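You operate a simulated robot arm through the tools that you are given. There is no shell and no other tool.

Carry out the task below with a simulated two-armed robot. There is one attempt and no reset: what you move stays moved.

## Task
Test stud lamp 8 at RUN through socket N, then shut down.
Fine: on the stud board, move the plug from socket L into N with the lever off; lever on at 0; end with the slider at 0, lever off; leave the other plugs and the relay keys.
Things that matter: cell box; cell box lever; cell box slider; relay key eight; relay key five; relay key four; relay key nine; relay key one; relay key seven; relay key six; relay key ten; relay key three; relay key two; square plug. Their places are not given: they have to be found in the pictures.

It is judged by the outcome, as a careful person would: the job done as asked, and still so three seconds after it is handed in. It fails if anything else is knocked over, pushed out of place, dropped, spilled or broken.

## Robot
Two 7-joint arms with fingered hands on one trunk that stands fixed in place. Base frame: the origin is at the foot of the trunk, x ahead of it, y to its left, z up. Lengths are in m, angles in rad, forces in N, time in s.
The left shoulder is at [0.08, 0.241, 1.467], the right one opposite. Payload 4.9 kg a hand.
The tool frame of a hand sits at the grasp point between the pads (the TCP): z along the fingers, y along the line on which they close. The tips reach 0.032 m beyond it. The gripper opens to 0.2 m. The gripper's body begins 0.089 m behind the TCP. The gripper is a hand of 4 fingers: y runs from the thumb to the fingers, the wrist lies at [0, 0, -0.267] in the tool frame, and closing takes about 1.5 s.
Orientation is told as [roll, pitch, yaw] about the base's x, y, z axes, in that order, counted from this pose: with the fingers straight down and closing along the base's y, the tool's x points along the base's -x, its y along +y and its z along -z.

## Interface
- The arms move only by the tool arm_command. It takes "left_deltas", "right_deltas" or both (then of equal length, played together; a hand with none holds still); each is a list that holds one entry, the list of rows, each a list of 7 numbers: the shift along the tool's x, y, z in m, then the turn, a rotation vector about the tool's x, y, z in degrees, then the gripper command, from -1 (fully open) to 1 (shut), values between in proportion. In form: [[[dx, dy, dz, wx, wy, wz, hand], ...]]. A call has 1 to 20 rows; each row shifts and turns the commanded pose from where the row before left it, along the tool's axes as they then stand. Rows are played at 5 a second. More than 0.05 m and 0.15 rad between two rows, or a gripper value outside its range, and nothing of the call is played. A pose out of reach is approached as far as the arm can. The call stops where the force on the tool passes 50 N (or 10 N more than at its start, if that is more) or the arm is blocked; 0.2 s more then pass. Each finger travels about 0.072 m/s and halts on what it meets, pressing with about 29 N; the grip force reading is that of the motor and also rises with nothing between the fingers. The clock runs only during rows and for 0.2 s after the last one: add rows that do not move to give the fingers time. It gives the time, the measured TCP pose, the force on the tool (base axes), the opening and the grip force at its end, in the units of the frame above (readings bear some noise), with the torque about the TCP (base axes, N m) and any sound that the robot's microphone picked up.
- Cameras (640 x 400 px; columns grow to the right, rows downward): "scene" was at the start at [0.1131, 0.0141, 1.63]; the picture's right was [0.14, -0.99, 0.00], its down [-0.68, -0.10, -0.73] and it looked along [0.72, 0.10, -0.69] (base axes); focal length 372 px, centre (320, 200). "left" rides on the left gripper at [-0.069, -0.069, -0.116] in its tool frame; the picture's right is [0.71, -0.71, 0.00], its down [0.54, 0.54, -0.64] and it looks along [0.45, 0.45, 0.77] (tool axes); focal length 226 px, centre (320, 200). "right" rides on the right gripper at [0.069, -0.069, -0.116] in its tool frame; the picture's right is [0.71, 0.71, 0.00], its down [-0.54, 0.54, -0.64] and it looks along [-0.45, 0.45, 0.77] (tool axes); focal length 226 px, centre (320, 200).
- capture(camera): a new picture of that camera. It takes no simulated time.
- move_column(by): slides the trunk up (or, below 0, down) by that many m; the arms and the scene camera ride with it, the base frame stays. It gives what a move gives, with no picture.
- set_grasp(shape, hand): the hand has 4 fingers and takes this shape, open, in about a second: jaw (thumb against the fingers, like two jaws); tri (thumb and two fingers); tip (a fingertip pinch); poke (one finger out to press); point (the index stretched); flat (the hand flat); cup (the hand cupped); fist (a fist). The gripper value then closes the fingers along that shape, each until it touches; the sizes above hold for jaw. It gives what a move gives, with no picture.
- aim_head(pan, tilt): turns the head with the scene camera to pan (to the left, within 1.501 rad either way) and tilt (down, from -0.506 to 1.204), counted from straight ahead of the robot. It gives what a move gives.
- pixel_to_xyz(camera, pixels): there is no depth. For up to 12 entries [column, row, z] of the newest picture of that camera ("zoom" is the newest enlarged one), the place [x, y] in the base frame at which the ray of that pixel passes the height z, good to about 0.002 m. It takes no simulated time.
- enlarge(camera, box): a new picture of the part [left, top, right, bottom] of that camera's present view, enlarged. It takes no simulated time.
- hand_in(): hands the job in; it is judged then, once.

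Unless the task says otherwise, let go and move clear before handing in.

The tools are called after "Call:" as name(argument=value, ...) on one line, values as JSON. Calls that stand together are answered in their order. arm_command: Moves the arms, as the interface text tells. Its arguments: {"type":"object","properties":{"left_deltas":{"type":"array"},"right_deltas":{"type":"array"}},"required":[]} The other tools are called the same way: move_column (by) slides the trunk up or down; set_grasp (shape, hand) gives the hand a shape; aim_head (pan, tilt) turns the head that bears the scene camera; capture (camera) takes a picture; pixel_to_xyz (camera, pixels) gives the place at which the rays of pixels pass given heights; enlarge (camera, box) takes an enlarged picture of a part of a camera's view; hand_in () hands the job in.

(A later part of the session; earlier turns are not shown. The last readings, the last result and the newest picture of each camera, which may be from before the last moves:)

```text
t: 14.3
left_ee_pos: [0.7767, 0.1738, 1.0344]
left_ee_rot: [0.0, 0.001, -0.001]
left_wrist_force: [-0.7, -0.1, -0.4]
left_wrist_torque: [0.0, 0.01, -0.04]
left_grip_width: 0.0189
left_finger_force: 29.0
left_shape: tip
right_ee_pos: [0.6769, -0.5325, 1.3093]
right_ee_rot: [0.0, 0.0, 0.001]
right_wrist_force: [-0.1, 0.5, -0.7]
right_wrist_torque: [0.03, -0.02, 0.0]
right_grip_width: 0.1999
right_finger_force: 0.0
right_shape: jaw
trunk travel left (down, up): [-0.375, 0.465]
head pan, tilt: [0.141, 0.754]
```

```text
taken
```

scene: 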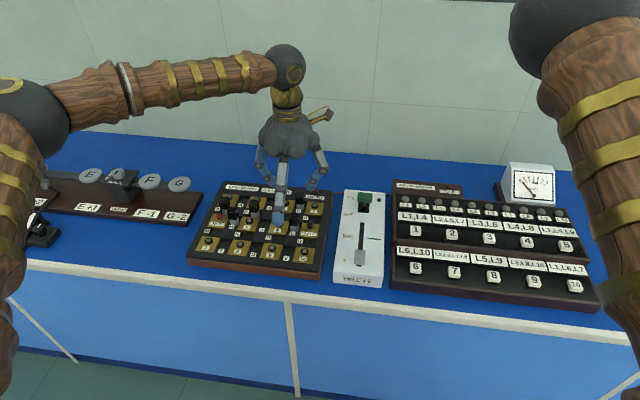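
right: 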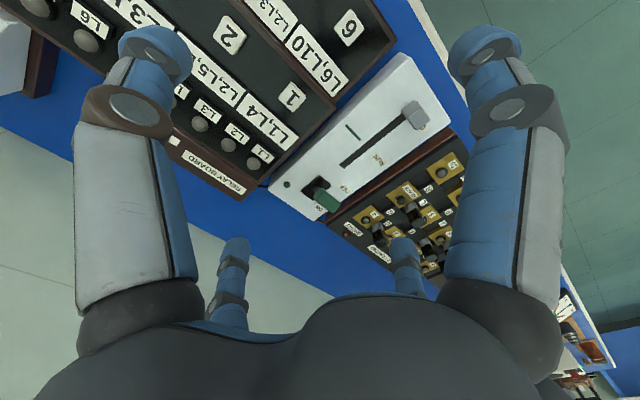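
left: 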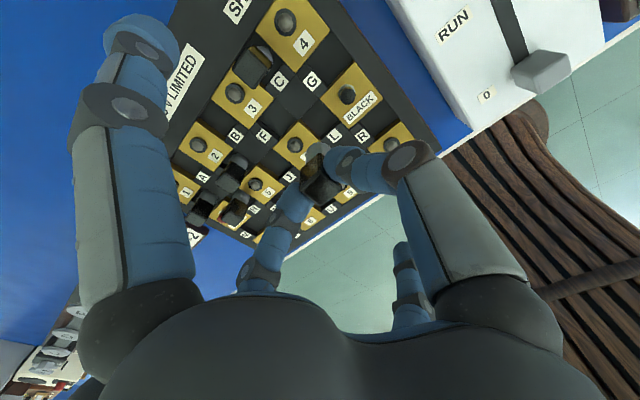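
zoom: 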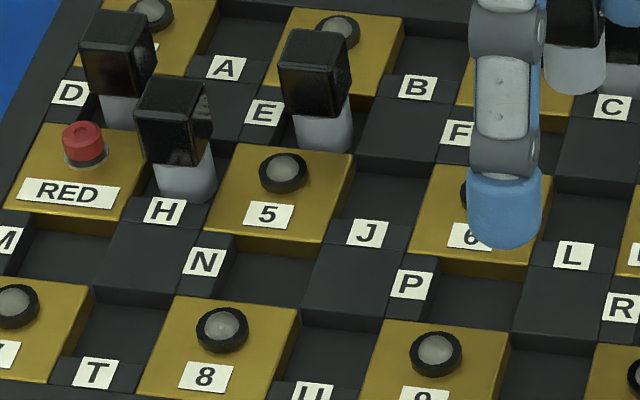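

Call:
pixel_to_xyz(camera="zoom", pixels=[[236, 237, 0.893], [214, 297, 0.893], [322, 247, 0.893], [300, 308, 0.893], [314, 49, 0.931], [174, 98, 0.931], [118, 28, 0.931], [282, 103, 0.893], [373, 111, 0.893]])

Call:
enlarge(camera="scene", box=[255, 193, 285, 223])

Call:
enlarge(camera="left", box=[190, 140, 290, 250])

```text
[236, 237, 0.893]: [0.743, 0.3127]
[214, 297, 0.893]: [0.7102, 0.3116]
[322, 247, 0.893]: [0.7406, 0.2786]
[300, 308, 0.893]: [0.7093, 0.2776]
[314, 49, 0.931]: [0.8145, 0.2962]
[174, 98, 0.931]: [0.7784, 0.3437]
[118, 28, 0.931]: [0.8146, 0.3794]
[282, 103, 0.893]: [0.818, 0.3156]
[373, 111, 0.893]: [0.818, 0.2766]
```

```text
13.33 times, centred on (270, 208) of scene
```

zoom: 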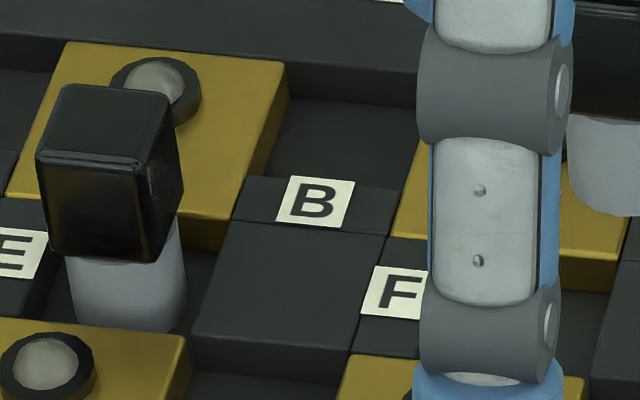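

```text
3.64 times, centred on (240, 195) of left
```

zoom: 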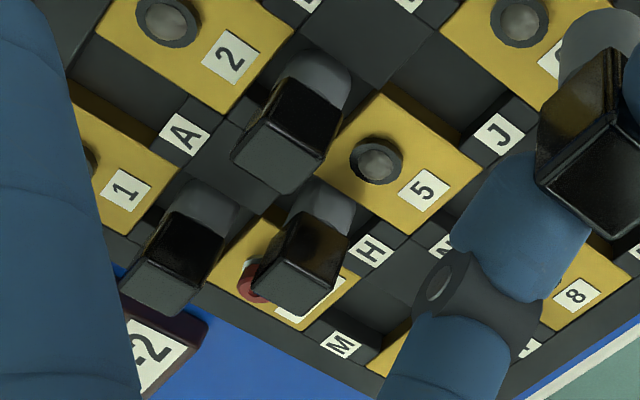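

Call:
enlarge(camera="left", box=[210, 145, 260, 195])

Call:
pixel_to_xyz(camera="zoom", pixels=[[320, 200, 0.931]])

```text
8.00 times, centred on (235, 170) of left
```

zoom: 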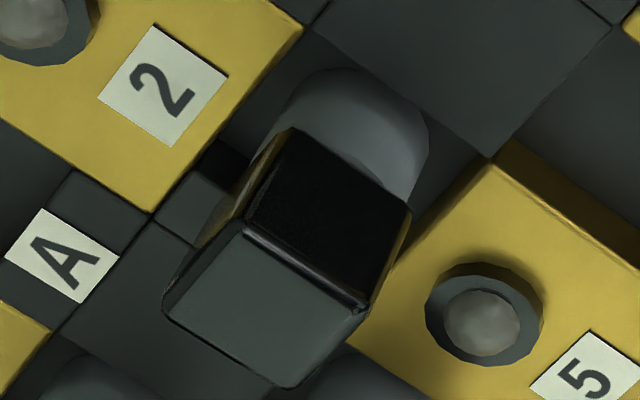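

```text
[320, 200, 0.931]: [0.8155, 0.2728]
```

Call:
pixel_to_xyz(camera="zoom", pixels=[[266, 308, 0.925], [266, 308, 0.931], [266, 308, 0.937], [245, 228, 0.931], [365, 308, 0.931], [290, 388, 0.931], [165, 310, 0.931], [493, 162, 0.893], [307, 30, 0.893], [152, 212, 0.893]])

Call:
pixel_to_xyz(camera="scene", pixels=[[253.9, 202.4, 0.925], [253.9, 202.4, 0.931], [253.9, 202.4, 0.937]])

```text
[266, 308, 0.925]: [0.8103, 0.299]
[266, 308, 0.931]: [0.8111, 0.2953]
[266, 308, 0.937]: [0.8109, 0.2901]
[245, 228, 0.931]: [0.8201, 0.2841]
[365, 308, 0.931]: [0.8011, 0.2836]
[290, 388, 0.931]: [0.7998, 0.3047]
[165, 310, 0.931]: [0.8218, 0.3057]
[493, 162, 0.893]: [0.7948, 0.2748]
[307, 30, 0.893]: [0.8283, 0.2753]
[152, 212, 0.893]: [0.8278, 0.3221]
```

```text
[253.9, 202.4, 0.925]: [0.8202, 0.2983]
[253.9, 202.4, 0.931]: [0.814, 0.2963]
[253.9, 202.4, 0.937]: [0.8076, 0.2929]
```

Triangulation gives E's plug at (0.811, 0.294), so socket N is one row nearer, at about (0.727, 0.294), agreeing with its well edges. I'll carry the plug above N and lower to 20 mm above to check.

Call:
arm_command(left_deltas=[[[0.01, 0.024, 0, 0, 0, 0, 1], [0.01, 0.024, 0, 0, 0, 0, 1], [0.01, 0.024, 0, 0, 0, 0, 1], [0.01, 0.024, 0, 0, 0, 0, 1], [0.01, 0.0245, 0, 0, 0, 0, 1], [0, 0, 0, 0, 0, 0, 1], [0, 0, 0.02, 0, 0, 0, 1], [0, 0, 0.02, 0, 0, 0, 1], [0, 0, 0.015, 0, 0, 0, 1], [0, 0, 0.01, 0, 0, 0, 1], [0, 0, 0, 0, 0, 0, 1]]])

Call:
enlarge(camera="left", box=[220, 80, 420, 220])

Call:
enlarge(camera="scene", box=[195, 170, 305, 265])

```text
t: 16.7
left_ee_pos: [0.7256, 0.2947, 0.9687]
left_ee_rot: [0.001, -0.001, 0.001]
left_wrist_force: [0.3, 0.5, -0.5]
left_wrist_torque: [0.06, -0.01, -0.01]
left_grip_width: 0.0188
left_finger_force: 29.1
left_shape: tip
right_ee_pos: [0.6763, -0.5316, 1.3093]
right_ee_rot: [0.001, -0.001, 0.001]
right_wrist_force: [0.8, -0.1, -0.2]
right_wrist_torque: [0.0, 0.0, 0.01]
right_grip_width: 0.1999
right_finger_force: 0.1
right_shape: jaw
trunk travel left (down, up): [-0.375, 0.465]
head pan, tilt: [0.141, 0.754]
```

```text
2.86 times, centred on (320, 150) of left
```

zoom: 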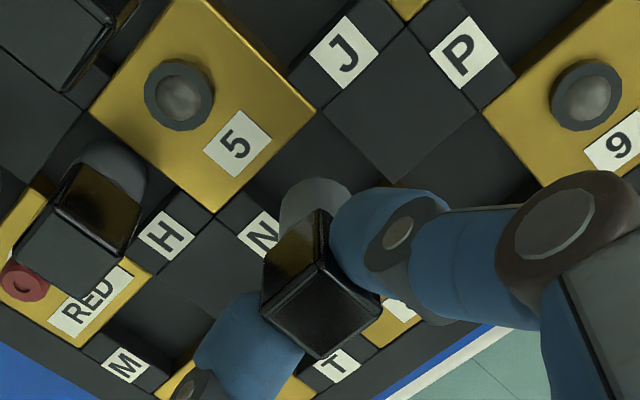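

```text
4.21 times, centred on (250, 218) of scene
```

zoom: 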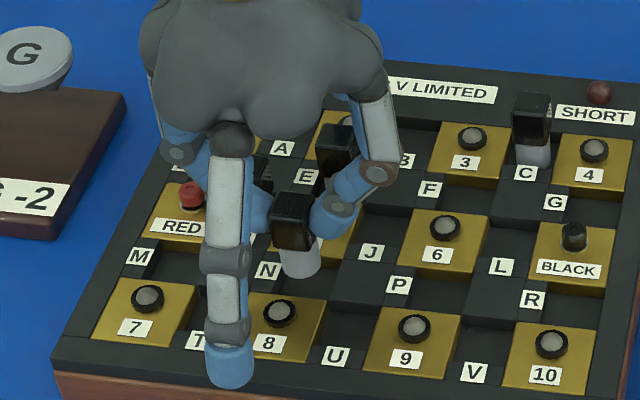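

The plug hangs right over N. Lowering the remaining ~23 mm in small steps.

Call:
arm_command(left_deltas=[[[-0.001, 0, 0.006, 0, 0, 0, 1], [0, 0, 0.006, 0, 0, 0, 1], [0, 0, 0.005, 0, 0, 0, 1], [0, 0, 0.003, 0, 0, 0, 1], [0, 0, 0.002, 0, 0, 0, 1], [0, 0, 0, 0, 0, 0, 1]]])

Call:
enlarge(camera="left", box=[220, 80, 420, 220])

Call:
enlarge(camera="scene", box=[195, 170, 305, 265])

```text
t: 18.1
left_ee_pos: [0.7264, 0.2939, 0.9481]
left_ee_rot: [0.001, 0.0, 0.002]
left_wrist_force: [-0.8, 0.6, 0.1]
left_wrist_torque: [-0.01, 0.0, 0.0]
left_grip_width: 0.019
left_finger_force: 28.5
left_shape: tip
right_ee_pos: [0.6766, -0.5317, 1.3097]
right_ee_rot: [0.0, 0.0, -0.001]
right_wrist_force: [-0.2, -0.2, 0.8]
right_wrist_torque: [-0.01, -0.01, -0.02]
right_grip_width: 0.1999
right_finger_force: 0.0
right_shape: jaw
trunk travel left (down, up): [-0.375, 0.465]
head pan, tilt: [0.141, 0.754]
```

```text
2.86 times, centred on (320, 150) of left
```

zoom: 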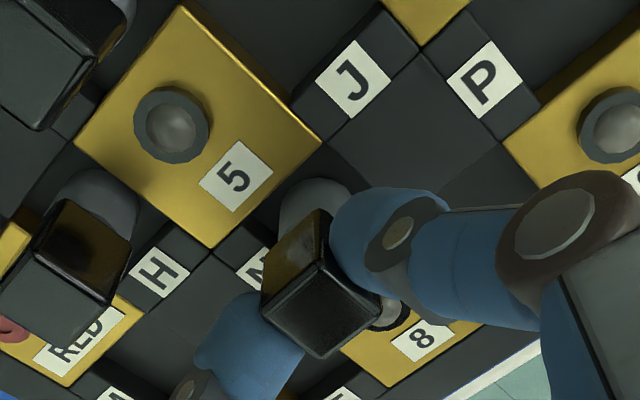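

```text
4.21 times, centred on (250, 218) of scene
```

zoom: 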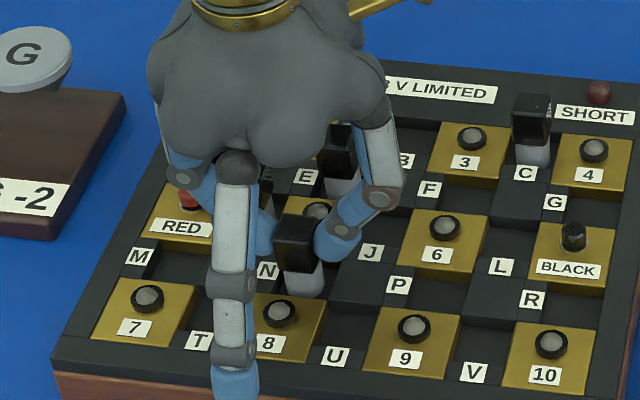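

About 2 mm remain; I'll press down in 1 mm steps until contact shows.

Call:
arm_command(left_deltas=[[[0, 0, 0.001, 0, 0, 0, 1], [0, 0, 0.001, 0, 0, 0, 1], [0, 0, 0, 0, 0, 0, 1]]])

Call:
arm_command(left_deltas=[[[0, 0, 0.001, 0, 0, 0, 1], [0, 0, 0, 0, 0, 0, 1]]])

Call:
enlarge(camera="left", box=[220, 80, 420, 220])

```text
t: 18.9
left_ee_pos: [0.7272, 0.2938, 0.945]
left_ee_rot: [0.0, 0.0, 0.002]
left_wrist_force: [0.6, -0.3, -1.2]
left_wrist_torque: [0.0, 0.01, -0.03]
left_grip_width: 0.0188
left_finger_force: 28.9
left_shape: tip
right_ee_pos: [0.6771, -0.5314, 1.3101]
right_ee_rot: [0.001, 0.001, 0.0]
right_wrist_force: [0.5, 0.0, -0.9]
right_wrist_torque: [-0.01, 0.03, -0.01]
right_grip_width: 0.1999
right_finger_force: 0.0
right_shape: jaw
trunk travel left (down, up): [-0.375, 0.465]
head pan, tilt: [0.141, 0.754]
```

```text
t: 19.5
left_ee_pos: [0.728, 0.2946, 0.9453]
left_ee_rot: [-0.001, 0.0, 0.003]
left_wrist_force: [-0.4, 0.7, 1.0]
left_wrist_torque: [0.0, -0.03, -0.01]
left_grip_width: 0.0188
left_finger_force: 29.3
left_shape: tip
right_ee_pos: [0.6764, -0.5311, 1.3093]
right_ee_rot: [-0.002, 0.0, -0.001]
right_wrist_force: [-0.6, -0.5, -0.3]
right_wrist_torque: [0.01, -0.02, 0.01]
right_grip_width: 0.1998
right_finger_force: 0.1
right_shape: jaw
trunk travel left (down, up): [-0.375, 0.465]
head pan, tilt: [0.141, 0.754]
```

```text
2.86 times, centred on (320, 150) of left
```

zoom: 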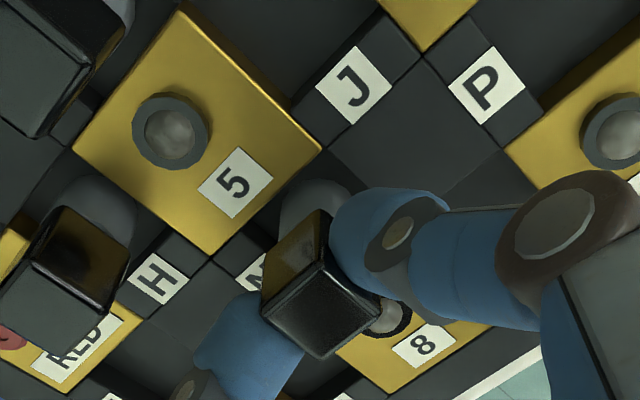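

Call:
arm_command(left_deltas=[[[0, 0, 0.001, 0, 0, 0, 1], [0, 0, 0, 0, 0, 0, 1]]])

Call:
arm_command(left_deltas=[[[0, 0, 0.001, 0, 0, 0, 1], [0, 0, 0, 0, 0, 0, 1]]])

```text
t: 20.1
left_ee_pos: [0.7281, 0.2944, 0.944]
left_ee_rot: [0.0, -0.001, 0.001]
left_wrist_force: [1.6, 0.9, 7.8]
left_wrist_torque: [0.02, -0.02, -0.01]
left_grip_width: 0.0189
left_finger_force: 28.9
left_shape: tip
right_ee_pos: [0.6745, -0.5322, 1.3104]
right_ee_rot: [0.001, 0.0, -0.001]
right_wrist_force: [-0.6, 0.7, 0.0]
right_wrist_torque: [0.01, 0.0, -0.02]
right_grip_width: 0.1999
right_finger_force: 0.1
right_shape: jaw
trunk travel left (down, up): [-0.375, 0.465]
head pan, tilt: [0.141, 0.754]
```

```text
t: 20.7
left_ee_pos: [0.7267, 0.2946, 0.9435]
left_ee_rot: [-0.001, -0.001, 0.003]
left_wrist_force: [3.2, 2.1, 16.6]
left_wrist_torque: [0.09, -0.06, 0.01]
left_grip_width: 0.0194
left_finger_force: 29.3
left_shape: tip
right_ee_pos: [0.674, -0.532, 1.3095]
right_ee_rot: [0.0, 0.0, 0.0]
right_wrist_force: [-0.5, 0.0, -0.1]
right_wrist_torque: [0.0, 0.03, 0.03]
right_grip_width: 0.1997
right_finger_force: 0.1
right_shape: jaw
trunk travel left (down, up): [-0.375, 0.465]
head pan, tilt: [0.141, 0.754]
```

Firm contact (16.6 N up) at the same height as when gripped: the plug is seated. Opening and rising.

Call:
arm_command(left_deltas=[[[0, 0, -0.0015, 0, 0, 0, 1], [0, 0, 0, 0, 0, 0, 0.7], [0, 0, 0, 0, 0, 0, 0.55], [0, 0, 0, 0, 0, 0, 0.5], [0, 0, 0, 0, 0, 0, 0.5]]])

Call:
enlarge(camera="left", box=[220, 80, 420, 220])

Call:
enlarge(camera="scene", box=[195, 170, 305, 265])

```text
t: 21.9
left_ee_pos: [0.7266, 0.2938, 0.9427]
left_ee_rot: [0.001, 0.0, 0.001]
left_wrist_force: [-0.2, 0.6, -0.4]
left_wrist_torque: [0.02, -0.03, 0.0]
left_grip_width: 0.0498
left_finger_force: 0.0
left_shape: tip
right_ee_pos: [0.677, -0.5316, 1.3095]
right_ee_rot: [0.001, 0.001, 0.0]
right_wrist_force: [-0.4, -0.4, 0.0]
right_wrist_torque: [0.01, 0.02, 0.01]
right_grip_width: 0.1998
right_finger_force: 0.1
right_shape: jaw
trunk travel left (down, up): [-0.375, 0.465]
head pan, tilt: [0.141, 0.754]
```

```text
2.86 times, centred on (320, 150) of left
```

zoom: 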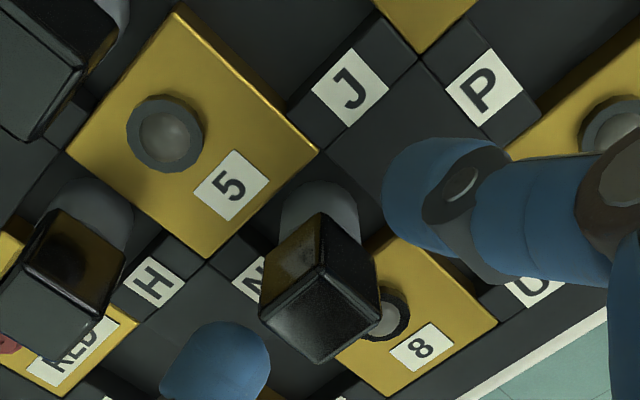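

```text
4.21 times, centred on (250, 218) of scene
```

zoom: 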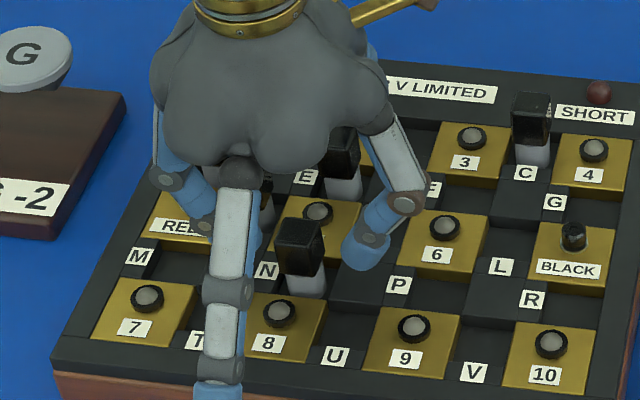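

Released cleanly, plug standing. Rising and then viewing the board.

Call:
arm_command(left_deltas=[[[0, 0, -0.02, 0, 0, 0, 0.5], [0, 0, -0.03, 0, 0, 0, 0.5], [0, 0, -0.04, 0, 0, 0, 0.5], [0, -0.03, -0.03, 0, 0, 0, 0.5], [0, -0.04, 0, 0, 0, 0, 0.5], [0, -0.04, 0, 0, 0, 0, 0.5], [0, -0.04, 0, 0, 0, 0, 0.5], [0, -0.04, 0, 0, 0, 0, 0.5], [0, -0.04, 0, 0, 0, 0, 0.5], [0, -0.03, 0, 0, 0, 0, 0.5], [0, 0, 0, 0, 0, 0, 0.5]]])

Call:
capture(camera="left")

Call:
capture(camera="scene")

Call:
enlarge(camera="scene", box=[180, 175, 340, 280])

```text
t: 24.3
left_ee_pos: [0.7254, 0.034, 1.0631]
left_ee_rot: [0.0, -0.002, 0.001]
left_wrist_force: [0.5, -0.5, 0.2]
left_wrist_torque: [-0.03, 0.03, 0.0]
left_grip_width: 0.0496
left_finger_force: 0.0
left_shape: tip
right_ee_pos: [0.6769, -0.53, 1.3102]
right_ee_rot: [-0.001, 0.0, 0.0]
right_wrist_force: [-0.1, 0.2, -0.1]
right_wrist_torque: [-0.04, 0.0, 0.0]
right_grip_width: 0.2003
right_finger_force: 0.0
right_shape: jaw
trunk travel left (down, up): [-0.375, 0.465]
head pan, tilt: [0.141, 0.754]
```

```text
taken
```

left: 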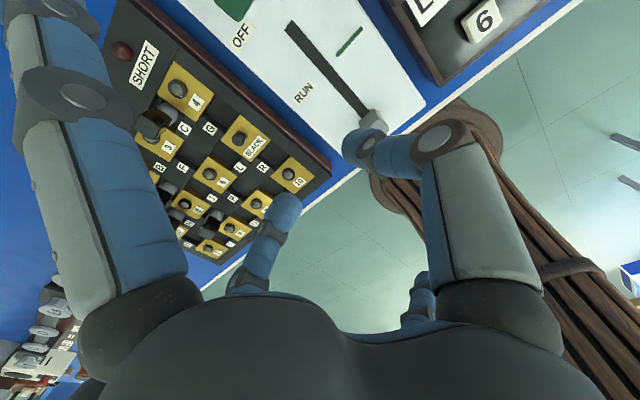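

```text
taken
```

scene: 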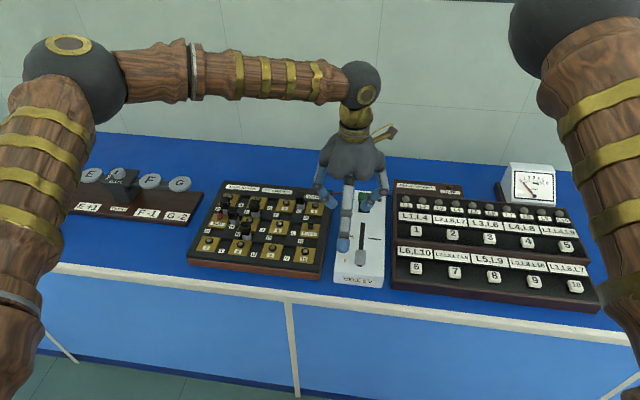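

```text
3.81 times, centred on (260, 228) of scene
```

zoom: 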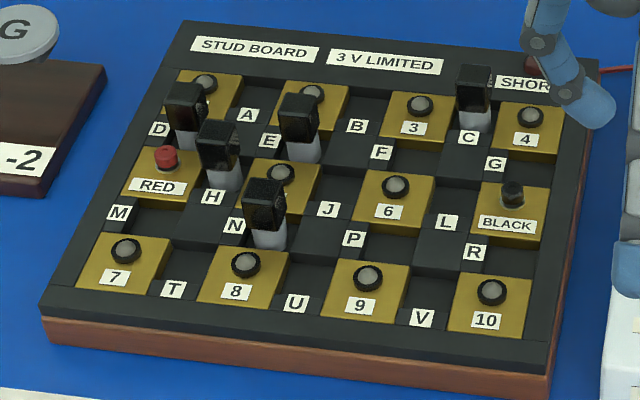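

The plug now stands in N and the others are untouched. Next I'll measure the slider knob and lever; first zooms from both cameras.

Call:
enlarge(camera="scene", box=[325, 180, 405, 295])

Call:
enlarge(camera="left", box=[250, 0, 420, 170])

Call:
enlarge(camera="scene", box=[470, 150, 570, 230])

```text
3.48 times, centred on (365, 238) of scene
```

zoom: 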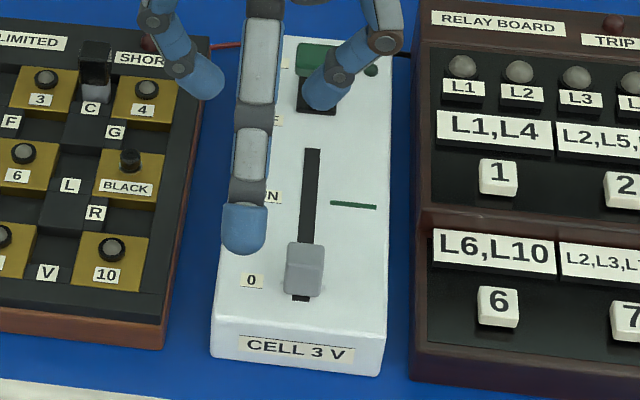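

```text
2.35 times, centred on (335, 85) of left
```

zoom: 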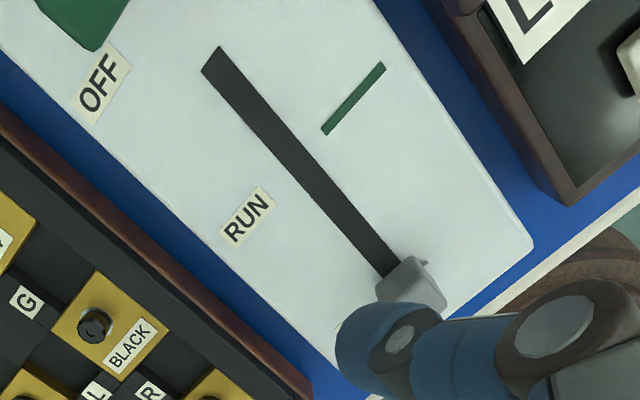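

```text
5.00 times, centred on (520, 190) of scene
```

zoom: 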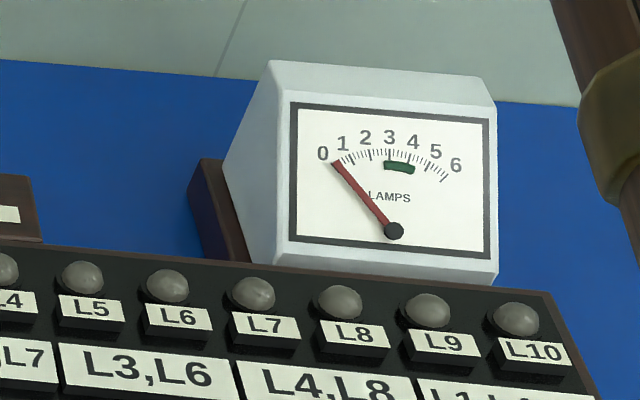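

Call:
arm_command(left_deltas=[[[0.012, -0.02, -0.01, 0, 0, 0, 0.3], [0.012, -0.02, -0.01, 0, 0, 0, 0.3], [0, 0, 0, 0, 0, 0, 0.3]]])

Call:
capture(camera="left")

Call:
enlarge(camera="left", box=[230, 30, 410, 170])

Call:
enlarge(camera="scene", box=[335, 225, 385, 285])

```text
t: 25.1
left_ee_pos: [0.7038, -0.0057, 1.0835]
left_ee_rot: [0.0, -0.001, 0.003]
left_wrist_force: [-0.7, 0.5, -0.4]
left_wrist_torque: [0.0, -0.03, 0.05]
left_grip_width: 0.0698
left_finger_force: 0.1
left_shape: tip
right_ee_pos: [0.6765, -0.5307, 1.3089]
right_ee_rot: [-0.002, 0.002, 0.001]
right_wrist_force: [0.1, -0.1, -0.3]
right_wrist_torque: [-0.03, 0.01, 0.04]
right_grip_width: 0.2
right_finger_force: 0.1
right_shape: jaw
trunk travel left (down, up): [-0.375, 0.465]
head pan, tilt: [0.141, 0.754]
```

```text
taken
```

left: 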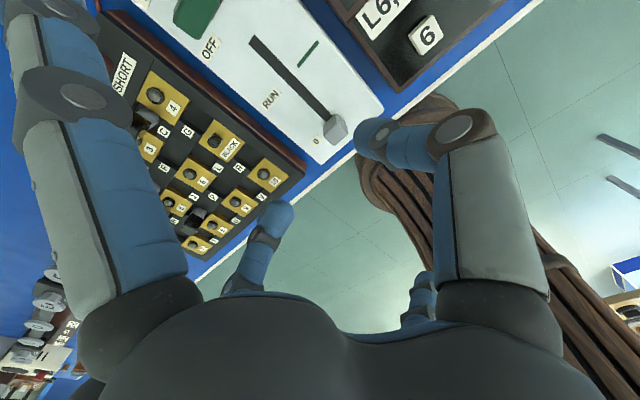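

```text
2.86 times, centred on (320, 100) of left
```

zoom: 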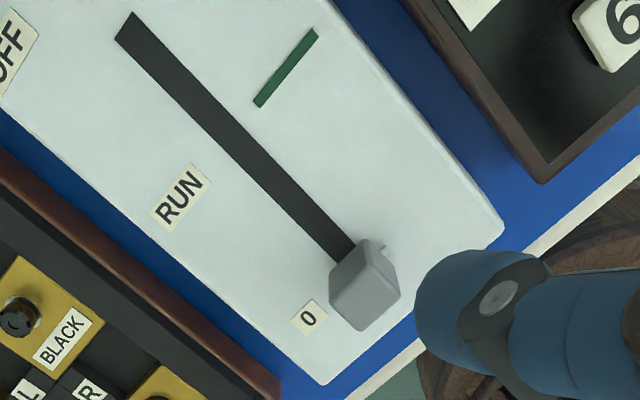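

```text
6.67 times, centred on (360, 255) of scene
```

zoom: 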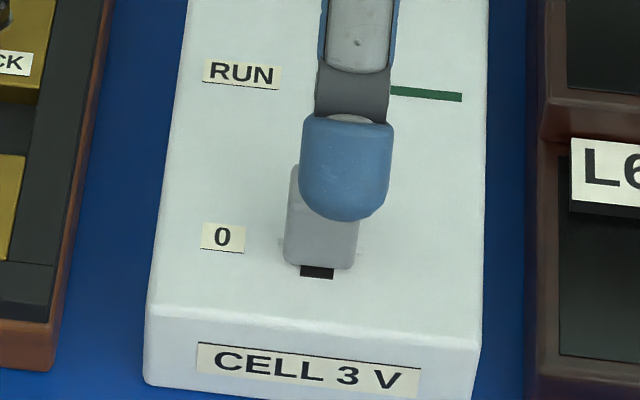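

Call:
pixel_to_xyz(camera="left", pixels=[[271.7, 98.3, 0.899], [308.1, 53.8, 0.899], [316.9, 141.3, 0.899], [252.2, 39.5, 0.899]])

Call:
enlarge(camera="left", box=[310, 100, 360, 150])

Call:
pixel_to_xyz(camera="zoom", pixels=[[320, 200, 0.93]])

Call:
enlarge(camera="left", box=[150, 0, 250, 70])

```text
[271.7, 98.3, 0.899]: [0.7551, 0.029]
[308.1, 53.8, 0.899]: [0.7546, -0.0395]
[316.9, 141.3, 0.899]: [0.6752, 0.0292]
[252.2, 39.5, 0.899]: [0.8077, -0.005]
```

```text
8.00 times, centred on (335, 125) of left
```

zoom: 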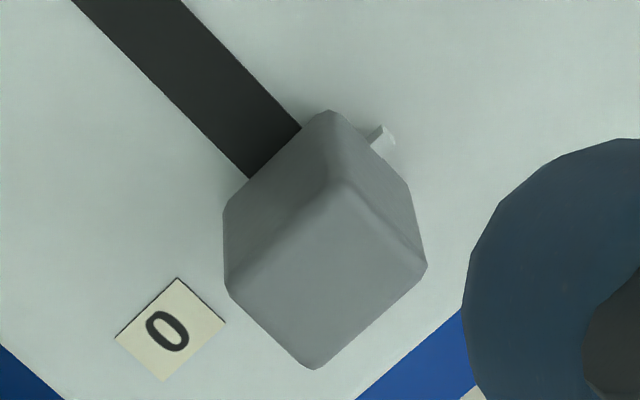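

```text
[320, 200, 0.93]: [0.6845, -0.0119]
```

```text
5.71 times, centred on (200, 35) of left
```

zoom: 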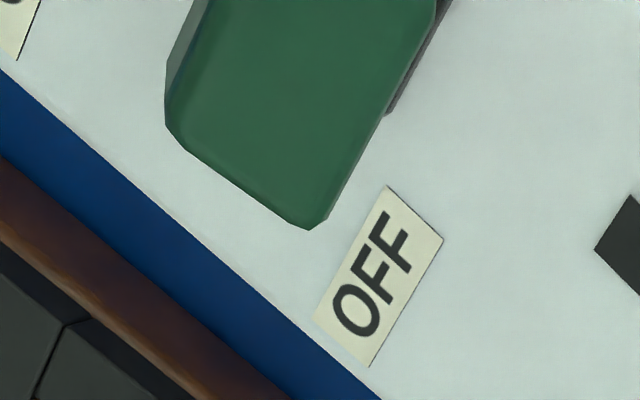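

Call:
pixel_to_xyz(camera="left", pixels=[[336, 134.4, 0.915], [336, 134.4, 0.925], [336, 134.4, 0.935], [342.75, 117.5, 0.9], [342.75, 117.5, 0.905], [337.9, 123.1, 0.925], [348.4, 133.1, 0.925], [334, 146.3, 0.925], [323.5, 135, 0.925]])

Call:
pixel_to_xyz(camera="scene", pixels=[[360.4, 252, 0.915], [360.4, 252, 0.925], [360.4, 252, 0.935], [354.5, 262.7, 0.9], [366.2, 262.4, 0.9]])

Call:
arm_command(left_deltas=[[[-0.03, 0, 0, 0, 0, 0, 0.3], [-0.03, 0, 0, 0, 0, 0, 0.3], [-0.03, 0, 0, 0, 0, 0, 0.3], [-0.03, 0, 0, 0, 0, 0, 0.3], [-0.02, 0, 0, 0, 0, 0, 0.3], [0, 0, 0, 0, 0, 0, 0.3]]])

Call:
capture(camera="left")

Call:
enlarge(camera="scene", box=[335, 225, 385, 285])

```text
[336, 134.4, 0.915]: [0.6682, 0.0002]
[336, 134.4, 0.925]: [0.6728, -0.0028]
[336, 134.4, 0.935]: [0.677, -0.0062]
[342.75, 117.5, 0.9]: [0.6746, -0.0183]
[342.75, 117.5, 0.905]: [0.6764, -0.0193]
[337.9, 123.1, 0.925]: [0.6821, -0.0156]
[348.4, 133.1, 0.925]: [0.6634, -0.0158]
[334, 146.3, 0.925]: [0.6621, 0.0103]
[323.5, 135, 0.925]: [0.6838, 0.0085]
```

```text
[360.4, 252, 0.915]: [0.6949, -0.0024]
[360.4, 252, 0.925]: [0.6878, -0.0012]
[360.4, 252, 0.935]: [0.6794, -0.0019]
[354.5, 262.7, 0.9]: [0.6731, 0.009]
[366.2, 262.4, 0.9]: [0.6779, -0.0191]
```

```text
t: 26.5
left_ee_pos: [0.8437, -0.0073, 1.0852]
left_ee_rot: [0.0, 0.001, 0.001]
left_wrist_force: [-0.2, -0.1, 0.5]
left_wrist_torque: [0.0, -0.03, -0.02]
left_grip_width: 0.0695
left_finger_force: 0.0
left_shape: tip
right_ee_pos: [0.6758, -0.5315, 1.31]
right_ee_rot: [-0.001, -0.001, -0.001]
right_wrist_force: [-0.3, -0.2, 0.3]
right_wrist_torque: [-0.01, 0.0, 0.0]
right_grip_width: 0.2
right_finger_force: 0.0
right_shape: jaw
trunk travel left (down, up): [-0.375, 0.465]
head pan, tilt: [0.141, 0.754]
```

```text
taken
```

left: 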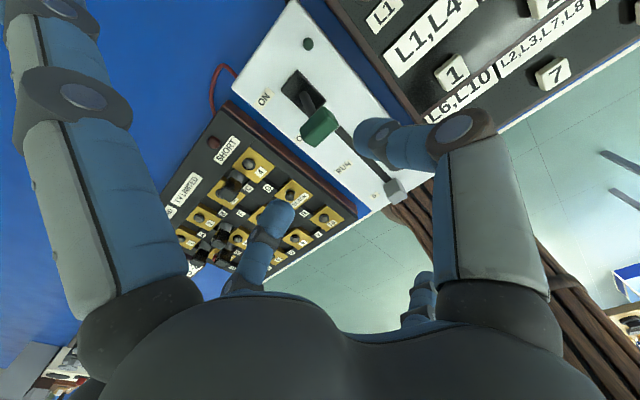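

```text
6.67 times, centred on (360, 255) of scene
```

zoom: 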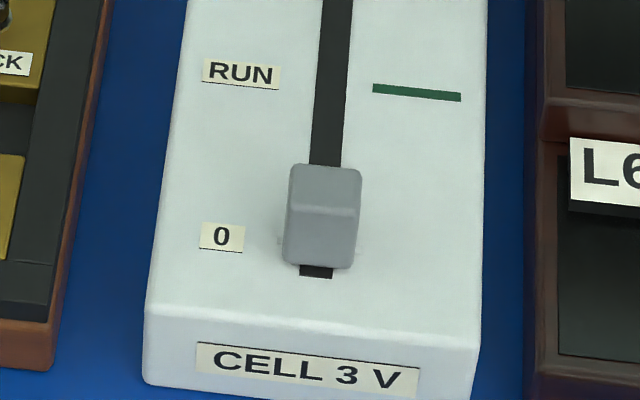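

Slider knob: top at ~z 0.934, centre x≈0.676, y≈−0.003; RUN mark at x≈0.755 so travel ≈0.079 m. Now the lever in the left view around (315,120).

Call:
enlarge(camera="left", box=[260, 60, 360, 160])

Call:
enlarge(camera="scene", box=[310, 130, 410, 230])

```text
4.00 times, centred on (310, 110) of left
```

zoom: 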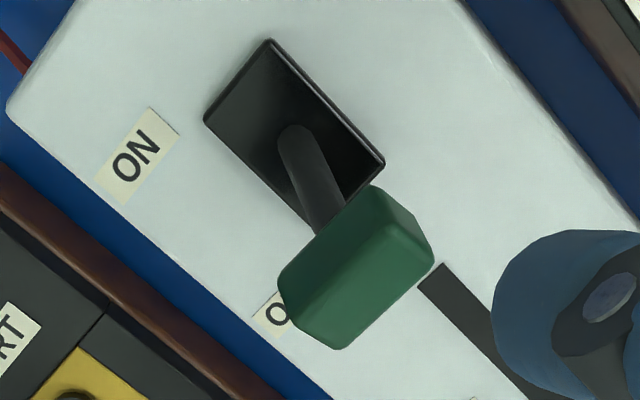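

```text
4.00 times, centred on (360, 180) of scene
```

zoom: 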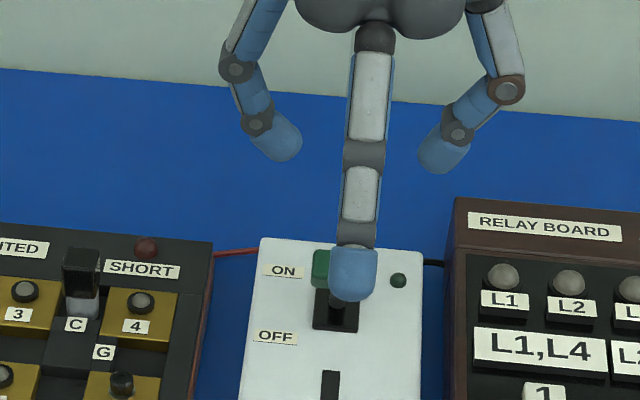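

Call:
pixel_to_xyz(camera="left", pixels=[[318.75, 127.5, 0.945], [318.75, 127.5, 0.955], [318.75, 127.5, 0.965], [303.8, 93.3, 0.9], [297.5, 69.8, 0.9], [281, 90, 0.9], [326.3, 100.5, 0.9], [309, 118, 0.9], [265, 98, 0.9], [307, 130, 0.9], [339, 125.5, 0.96], [299.5, 132.5, 0.96]])

```text
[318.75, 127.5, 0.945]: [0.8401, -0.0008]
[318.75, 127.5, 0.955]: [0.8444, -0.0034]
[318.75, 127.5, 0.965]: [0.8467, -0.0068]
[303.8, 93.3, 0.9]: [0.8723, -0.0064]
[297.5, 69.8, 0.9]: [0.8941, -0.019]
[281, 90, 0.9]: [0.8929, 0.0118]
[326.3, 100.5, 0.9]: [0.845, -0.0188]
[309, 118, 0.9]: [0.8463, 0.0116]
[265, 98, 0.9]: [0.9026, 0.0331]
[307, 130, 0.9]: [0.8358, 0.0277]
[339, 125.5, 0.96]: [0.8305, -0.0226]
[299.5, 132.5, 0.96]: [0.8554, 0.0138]
```

Lever cap centre ≈(0.846, −0.003, 0.956), clearly OFF. I'll close the pinch as a pusher, go to the robot side of the lever (x≈0.795) and descend to z≈0.975.

Call:
arm_command(left_deltas=[[[0.02, 0.002, 0, 0, 0, 0, 1], [0.02, 0.002, 0, 0, 0, 0, 1], [0.009, 0, 0, 0, 0, 0, 1], [0, 0, 0, 0, 0, 0, 1], [0, 0, 0.03, 0, 0, 0, 1], [0, 0, 0.03, 0, 0, 0, 1], [0, 0, 0.03, 0, 0, 0, 1], [0, 0, 0.02, 0, 0, 0, 1], [0, 0, 0, 0, 0, 0, 1]]])

Call:
capture(camera="left")

Call:
enlarge(camera="scene", box=[310, 150, 410, 250])

```text
t: 28.5
left_ee_pos: [0.795, -0.0045, 0.9739]
left_ee_rot: [0.0, 0.0, 0.001]
left_wrist_force: [0.5, 0.5, -0.5]
left_wrist_torque: [0.02, 0.0, -0.01]
left_grip_width: 0.0
left_finger_force: 29.0
left_shape: tip
right_ee_pos: [0.6766, -0.5325, 1.3098]
right_ee_rot: [0.0, -0.002, 0.001]
right_wrist_force: [0.2, -0.4, -0.7]
right_wrist_torque: [0.0, 0.02, 0.01]
right_grip_width: 0.2001
right_finger_force: 0.1
right_shape: jaw
trunk travel left (down, up): [-0.375, 0.465]
head pan, tilt: [0.141, 0.754]
```

```text
taken
```

left: 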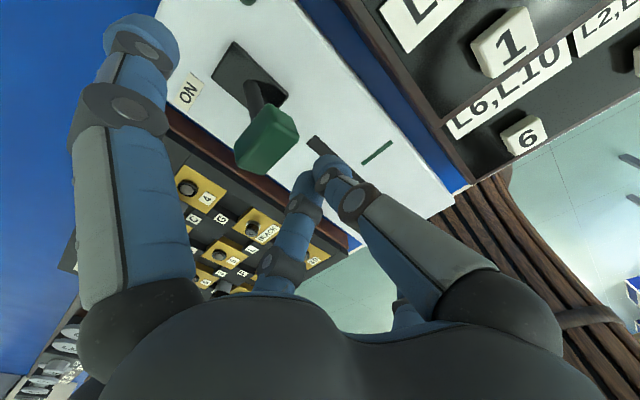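

```text
4.00 times, centred on (360, 200) of scene
```

zoom: 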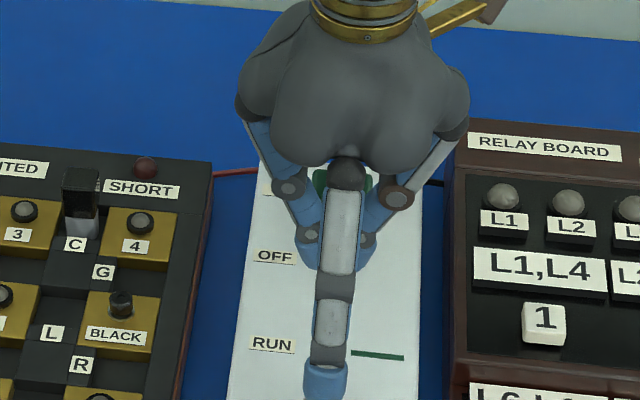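

Pinched tips are ~25 mm in front of the cap. Pushing forward toward ON.

Call:
arm_command(left_deltas=[[[-0.008, 0, 0, 0, 0, 0, 1], [-0.008, 0, 0, 0, 0, 0, 1], [-0.008, 0, 0, 0, 0, 0, 1], [-0.008, 0, 0, 0, 0, 0, 1], [-0.008, 0, 0, 0, 0, 0, 1], [-0.008, 0, 0, 0, 0, 0, 1], [-0.008, 0, 0, 0, 0, 0, 1], [0, 0, 0, 0, 0, 0, 1]]])

Call:
capture(camera="left")

Call:
enlarge(camera="scene", box=[310, 150, 410, 250])

```text
t: 30.3
left_ee_pos: [0.8503, -0.0033, 0.9731]
left_ee_rot: [0.0, 0.001, 0.002]
left_wrist_force: [0.3, -0.1, 0.2]
left_wrist_torque: [0.0, -0.02, 0.01]
left_grip_width: 0.0
left_finger_force: 29.0
left_shape: tip
right_ee_pos: [0.676, -0.5311, 1.3105]
right_ee_rot: [-0.001, 0.001, 0.0]
right_wrist_force: [0.2, -0.2, 0.0]
right_wrist_torque: [-0.01, -0.01, -0.02]
right_grip_width: 0.2
right_finger_force: 0.1
right_shape: jaw
trunk travel left (down, up): [-0.375, 0.465]
head pan, tilt: [0.141, 0.754]
```

```text
taken
```

left: 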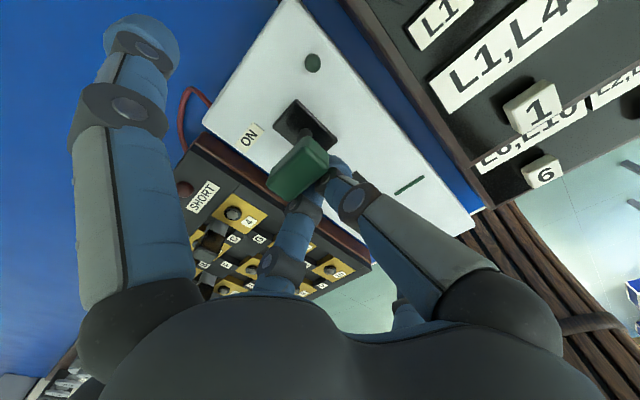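

```text
4.00 times, centred on (360, 200) of scene
```

zoom: 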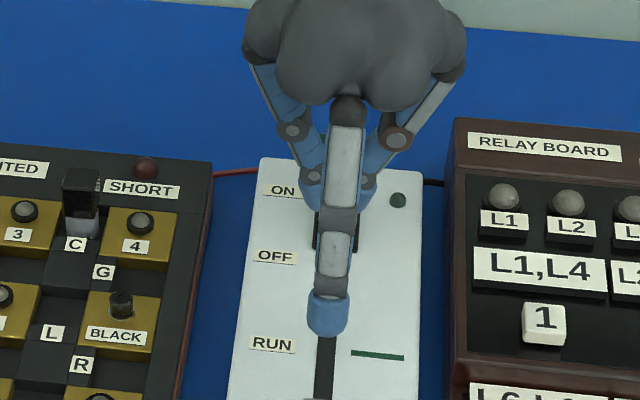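

The lever is now near upright with little force. Continuing forward another ~22 mm.

Call:
arm_command(left_deltas=[[[-0.006, 0, 0, 0, 0, 0, 1], [-0.006, 0, 0, 0, 0, 0, 1], [-0.006, 0, 0, 0, 0, 0, 1], [-0.004, 0, 0, 0, 0, 0, 1], [0, 0, 0, 0, 0, 0, 1]]])

Call:
enlarge(camera="left", box=[240, 60, 400, 220])

Call:
enlarge(camera="scene", box=[310, 150, 410, 250])

```text
t: 31.5
left_ee_pos: [0.8723, -0.0012, 0.9735]
left_ee_rot: [-0.001, -0.001, 0.0]
left_wrist_force: [-1.8, 0.0, 0.1]
left_wrist_torque: [0.03, 0.06, 0.0]
left_grip_width: 0.0002
left_finger_force: 28.7
left_shape: tip
right_ee_pos: [0.6762, -0.5314, 1.3088]
right_ee_rot: [-0.001, 0.001, 0.001]
right_wrist_force: [0.3, 0.5, 0.5]
right_wrist_torque: [0.03, 0.0, 0.01]
right_grip_width: 0.2
right_finger_force: 0.1
right_shape: jaw
trunk travel left (down, up): [-0.375, 0.465]
head pan, tilt: [0.141, 0.754]
```

```text
2.50 times, centred on (320, 140) of left
```

zoom: 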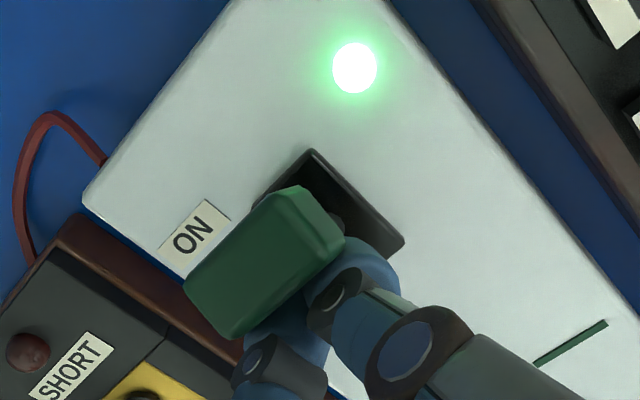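

```text
4.00 times, centred on (360, 200) of scene
```

zoom: 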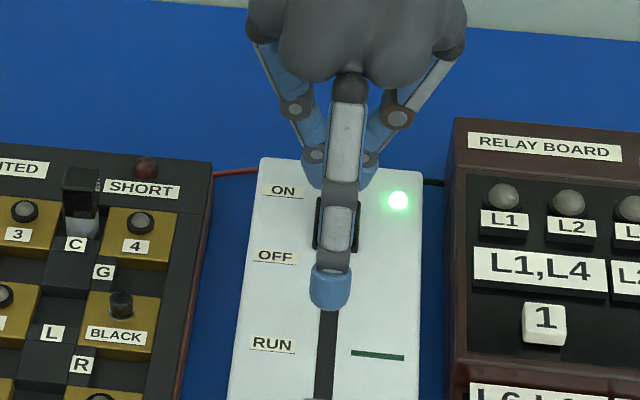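

The green lamp is lit: lever on. I'll push a few mm more to reach its stop, then back off and check it stays.

Call:
arm_command(left_deltas=[[[-0.003, 0, 0, 0, 0, 0, 1], [-0.003, 0, 0, 0, 0, 0, 1], [0, 0, 0, 0, 0, 0, 1]]])

Call:
arm_command(left_deltas=[[[0.02, 0, 0, 0, 0, 0, 1], [0.02, 0, -0.02, 0, 0, 0, 1], [0.02, 0, -0.02, 0, 0, 0, 1], [0.03, 0, -0.03, 0, 0, 0, 1], [0.03, 0, 0, 0, 0, 0, 1], [0.03, 0, 0, 0, 0, 0, 0.5], [0, 0, 0, 0, 0, 0, 0.4], [0, 0, 0, 0, 0, 0, 0.4]]])

Call:
capture(camera="left")

Call:
enlarge(camera="scene", box=[180, 160, 420, 310])

```text
t: 32.3
left_ee_pos: [0.8757, -0.0028, 0.9739]
left_ee_rot: [-0.001, 0.004, 0.001]
left_wrist_force: [-28.3, 1.8, -7.9]
left_wrist_torque: [0.07, 0.62, -0.09]
left_grip_width: 0.0
left_finger_force: 28.8
left_shape: tip
right_ee_pos: [0.6736, -0.5308, 1.3115]
right_ee_rot: [0.0, -0.001, 0.0]
right_wrist_force: [1.0, 0.7, 1.3]
right_wrist_torque: [-0.02, 0.02, -0.03]
right_grip_width: 0.1999
right_finger_force: 0.0
right_shape: jaw
trunk travel left (down, up): [-0.375, 0.465]
head pan, tilt: [0.141, 0.754]
```

```text
t: 34.1
left_ee_pos: [0.73, 0.0, 1.0441]
left_ee_rot: [-0.002, -0.001, 0.002]
left_wrist_force: [0.2, 0.6, 0.6]
left_wrist_torque: [0.02, 0.0, 0.01]
left_grip_width: 0.0597
left_finger_force: 0.1
left_shape: tip
right_ee_pos: [0.6764, -0.5313, 1.3089]
right_ee_rot: [0.0, 0.0, 0.0]
right_wrist_force: [-0.4, 0.7, -0.3]
right_wrist_torque: [-0.02, 0.02, 0.02]
right_grip_width: 0.2
right_finger_force: 0.1
right_shape: jaw
trunk travel left (down, up): [-0.375, 0.465]
head pan, tilt: [0.141, 0.754]
```

```text
taken
```

left: 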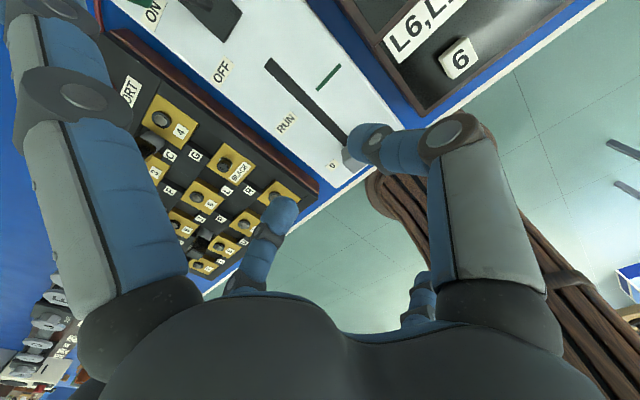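

```text
2.67 times, centred on (300, 235) of scene
```

zoom: 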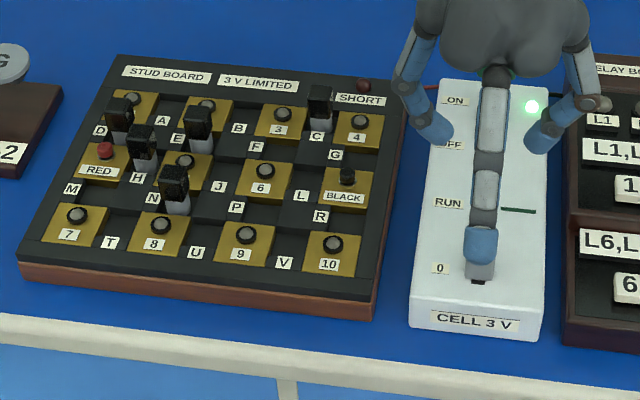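

The lever holds ON and slider is still at 0. The tip shape's splayed side fingers would hit the lever while sliding, so I'll raise the hand and try the "poke" shape.

Call:
arm_command(left_deltas=[[[0, 0, -0.04, 0, 0, 0, 0.4], [0, 0, -0.04, 0, 0, 0, 0.4], [0, 0, -0.02, 0, 0, 0, 0.4]]])

Call:
set_grasp(hand="left", shape="poke")

Call:
capture(camera="left")

Call:
enlarge(camera="scene", box=[280, 80, 440, 280])

```text
t: 34.9
left_ee_pos: [0.7281, -0.0013, 1.1424]
left_ee_rot: [-0.002, -0.001, 0.0]
left_wrist_force: [0.0, -0.3, -0.4]
left_wrist_torque: [0.01, -0.01, -0.03]
left_grip_width: 0.0596
left_finger_force: 0.0
left_shape: tip
right_ee_pos: [0.6767, -0.5313, 1.3096]
right_ee_rot: [0.0, 0.0, 0.0]
right_wrist_force: [-0.4, 0.4, -0.2]
right_wrist_torque: [0.0, 0.04, 0.02]
right_grip_width: 0.2
right_finger_force: 0.0
right_shape: jaw
trunk travel left (down, up): [-0.375, 0.465]
head pan, tilt: [0.141, 0.754]
```

```text
t: 35.8
left_ee_pos: [0.7291, -0.0017, 1.1419]
left_ee_rot: [0.001, 0.0, 0.0]
left_wrist_force: [0.3, -0.9, -1.0]
left_wrist_torque: [0.01, 0.0, 0.0]
left_grip_width: 0.0
left_finger_force: 0.0
left_shape: poke
right_ee_pos: [0.6768, -0.5319, 1.3101]
right_ee_rot: [-0.001, 0.0, 0.002]
right_wrist_force: [-0.2, -0.9, 1.0]
right_wrist_torque: [0.02, 0.04, 0.03]
right_grip_width: 0.2001
right_finger_force: 0.1
right_shape: jaw
trunk travel left (down, up): [-0.375, 0.465]
head pan, tilt: [0.141, 0.754]
```

```text
taken
```

left: 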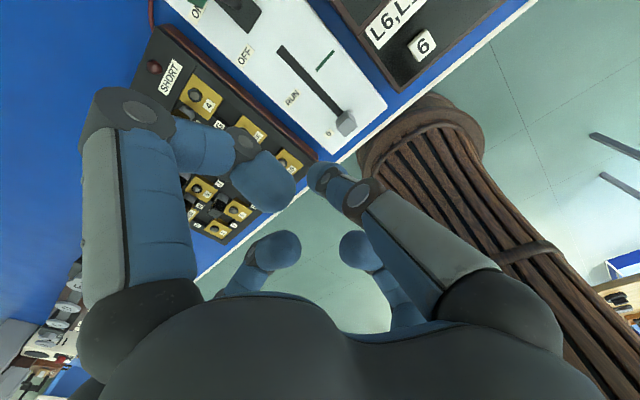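

```text
2.00 times, centred on (360, 180) of scene
```

zoom: 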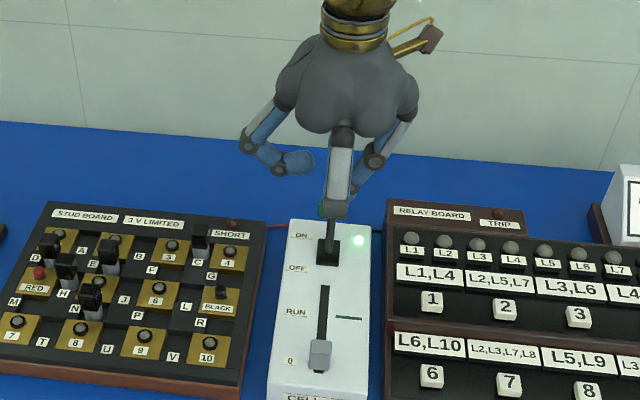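

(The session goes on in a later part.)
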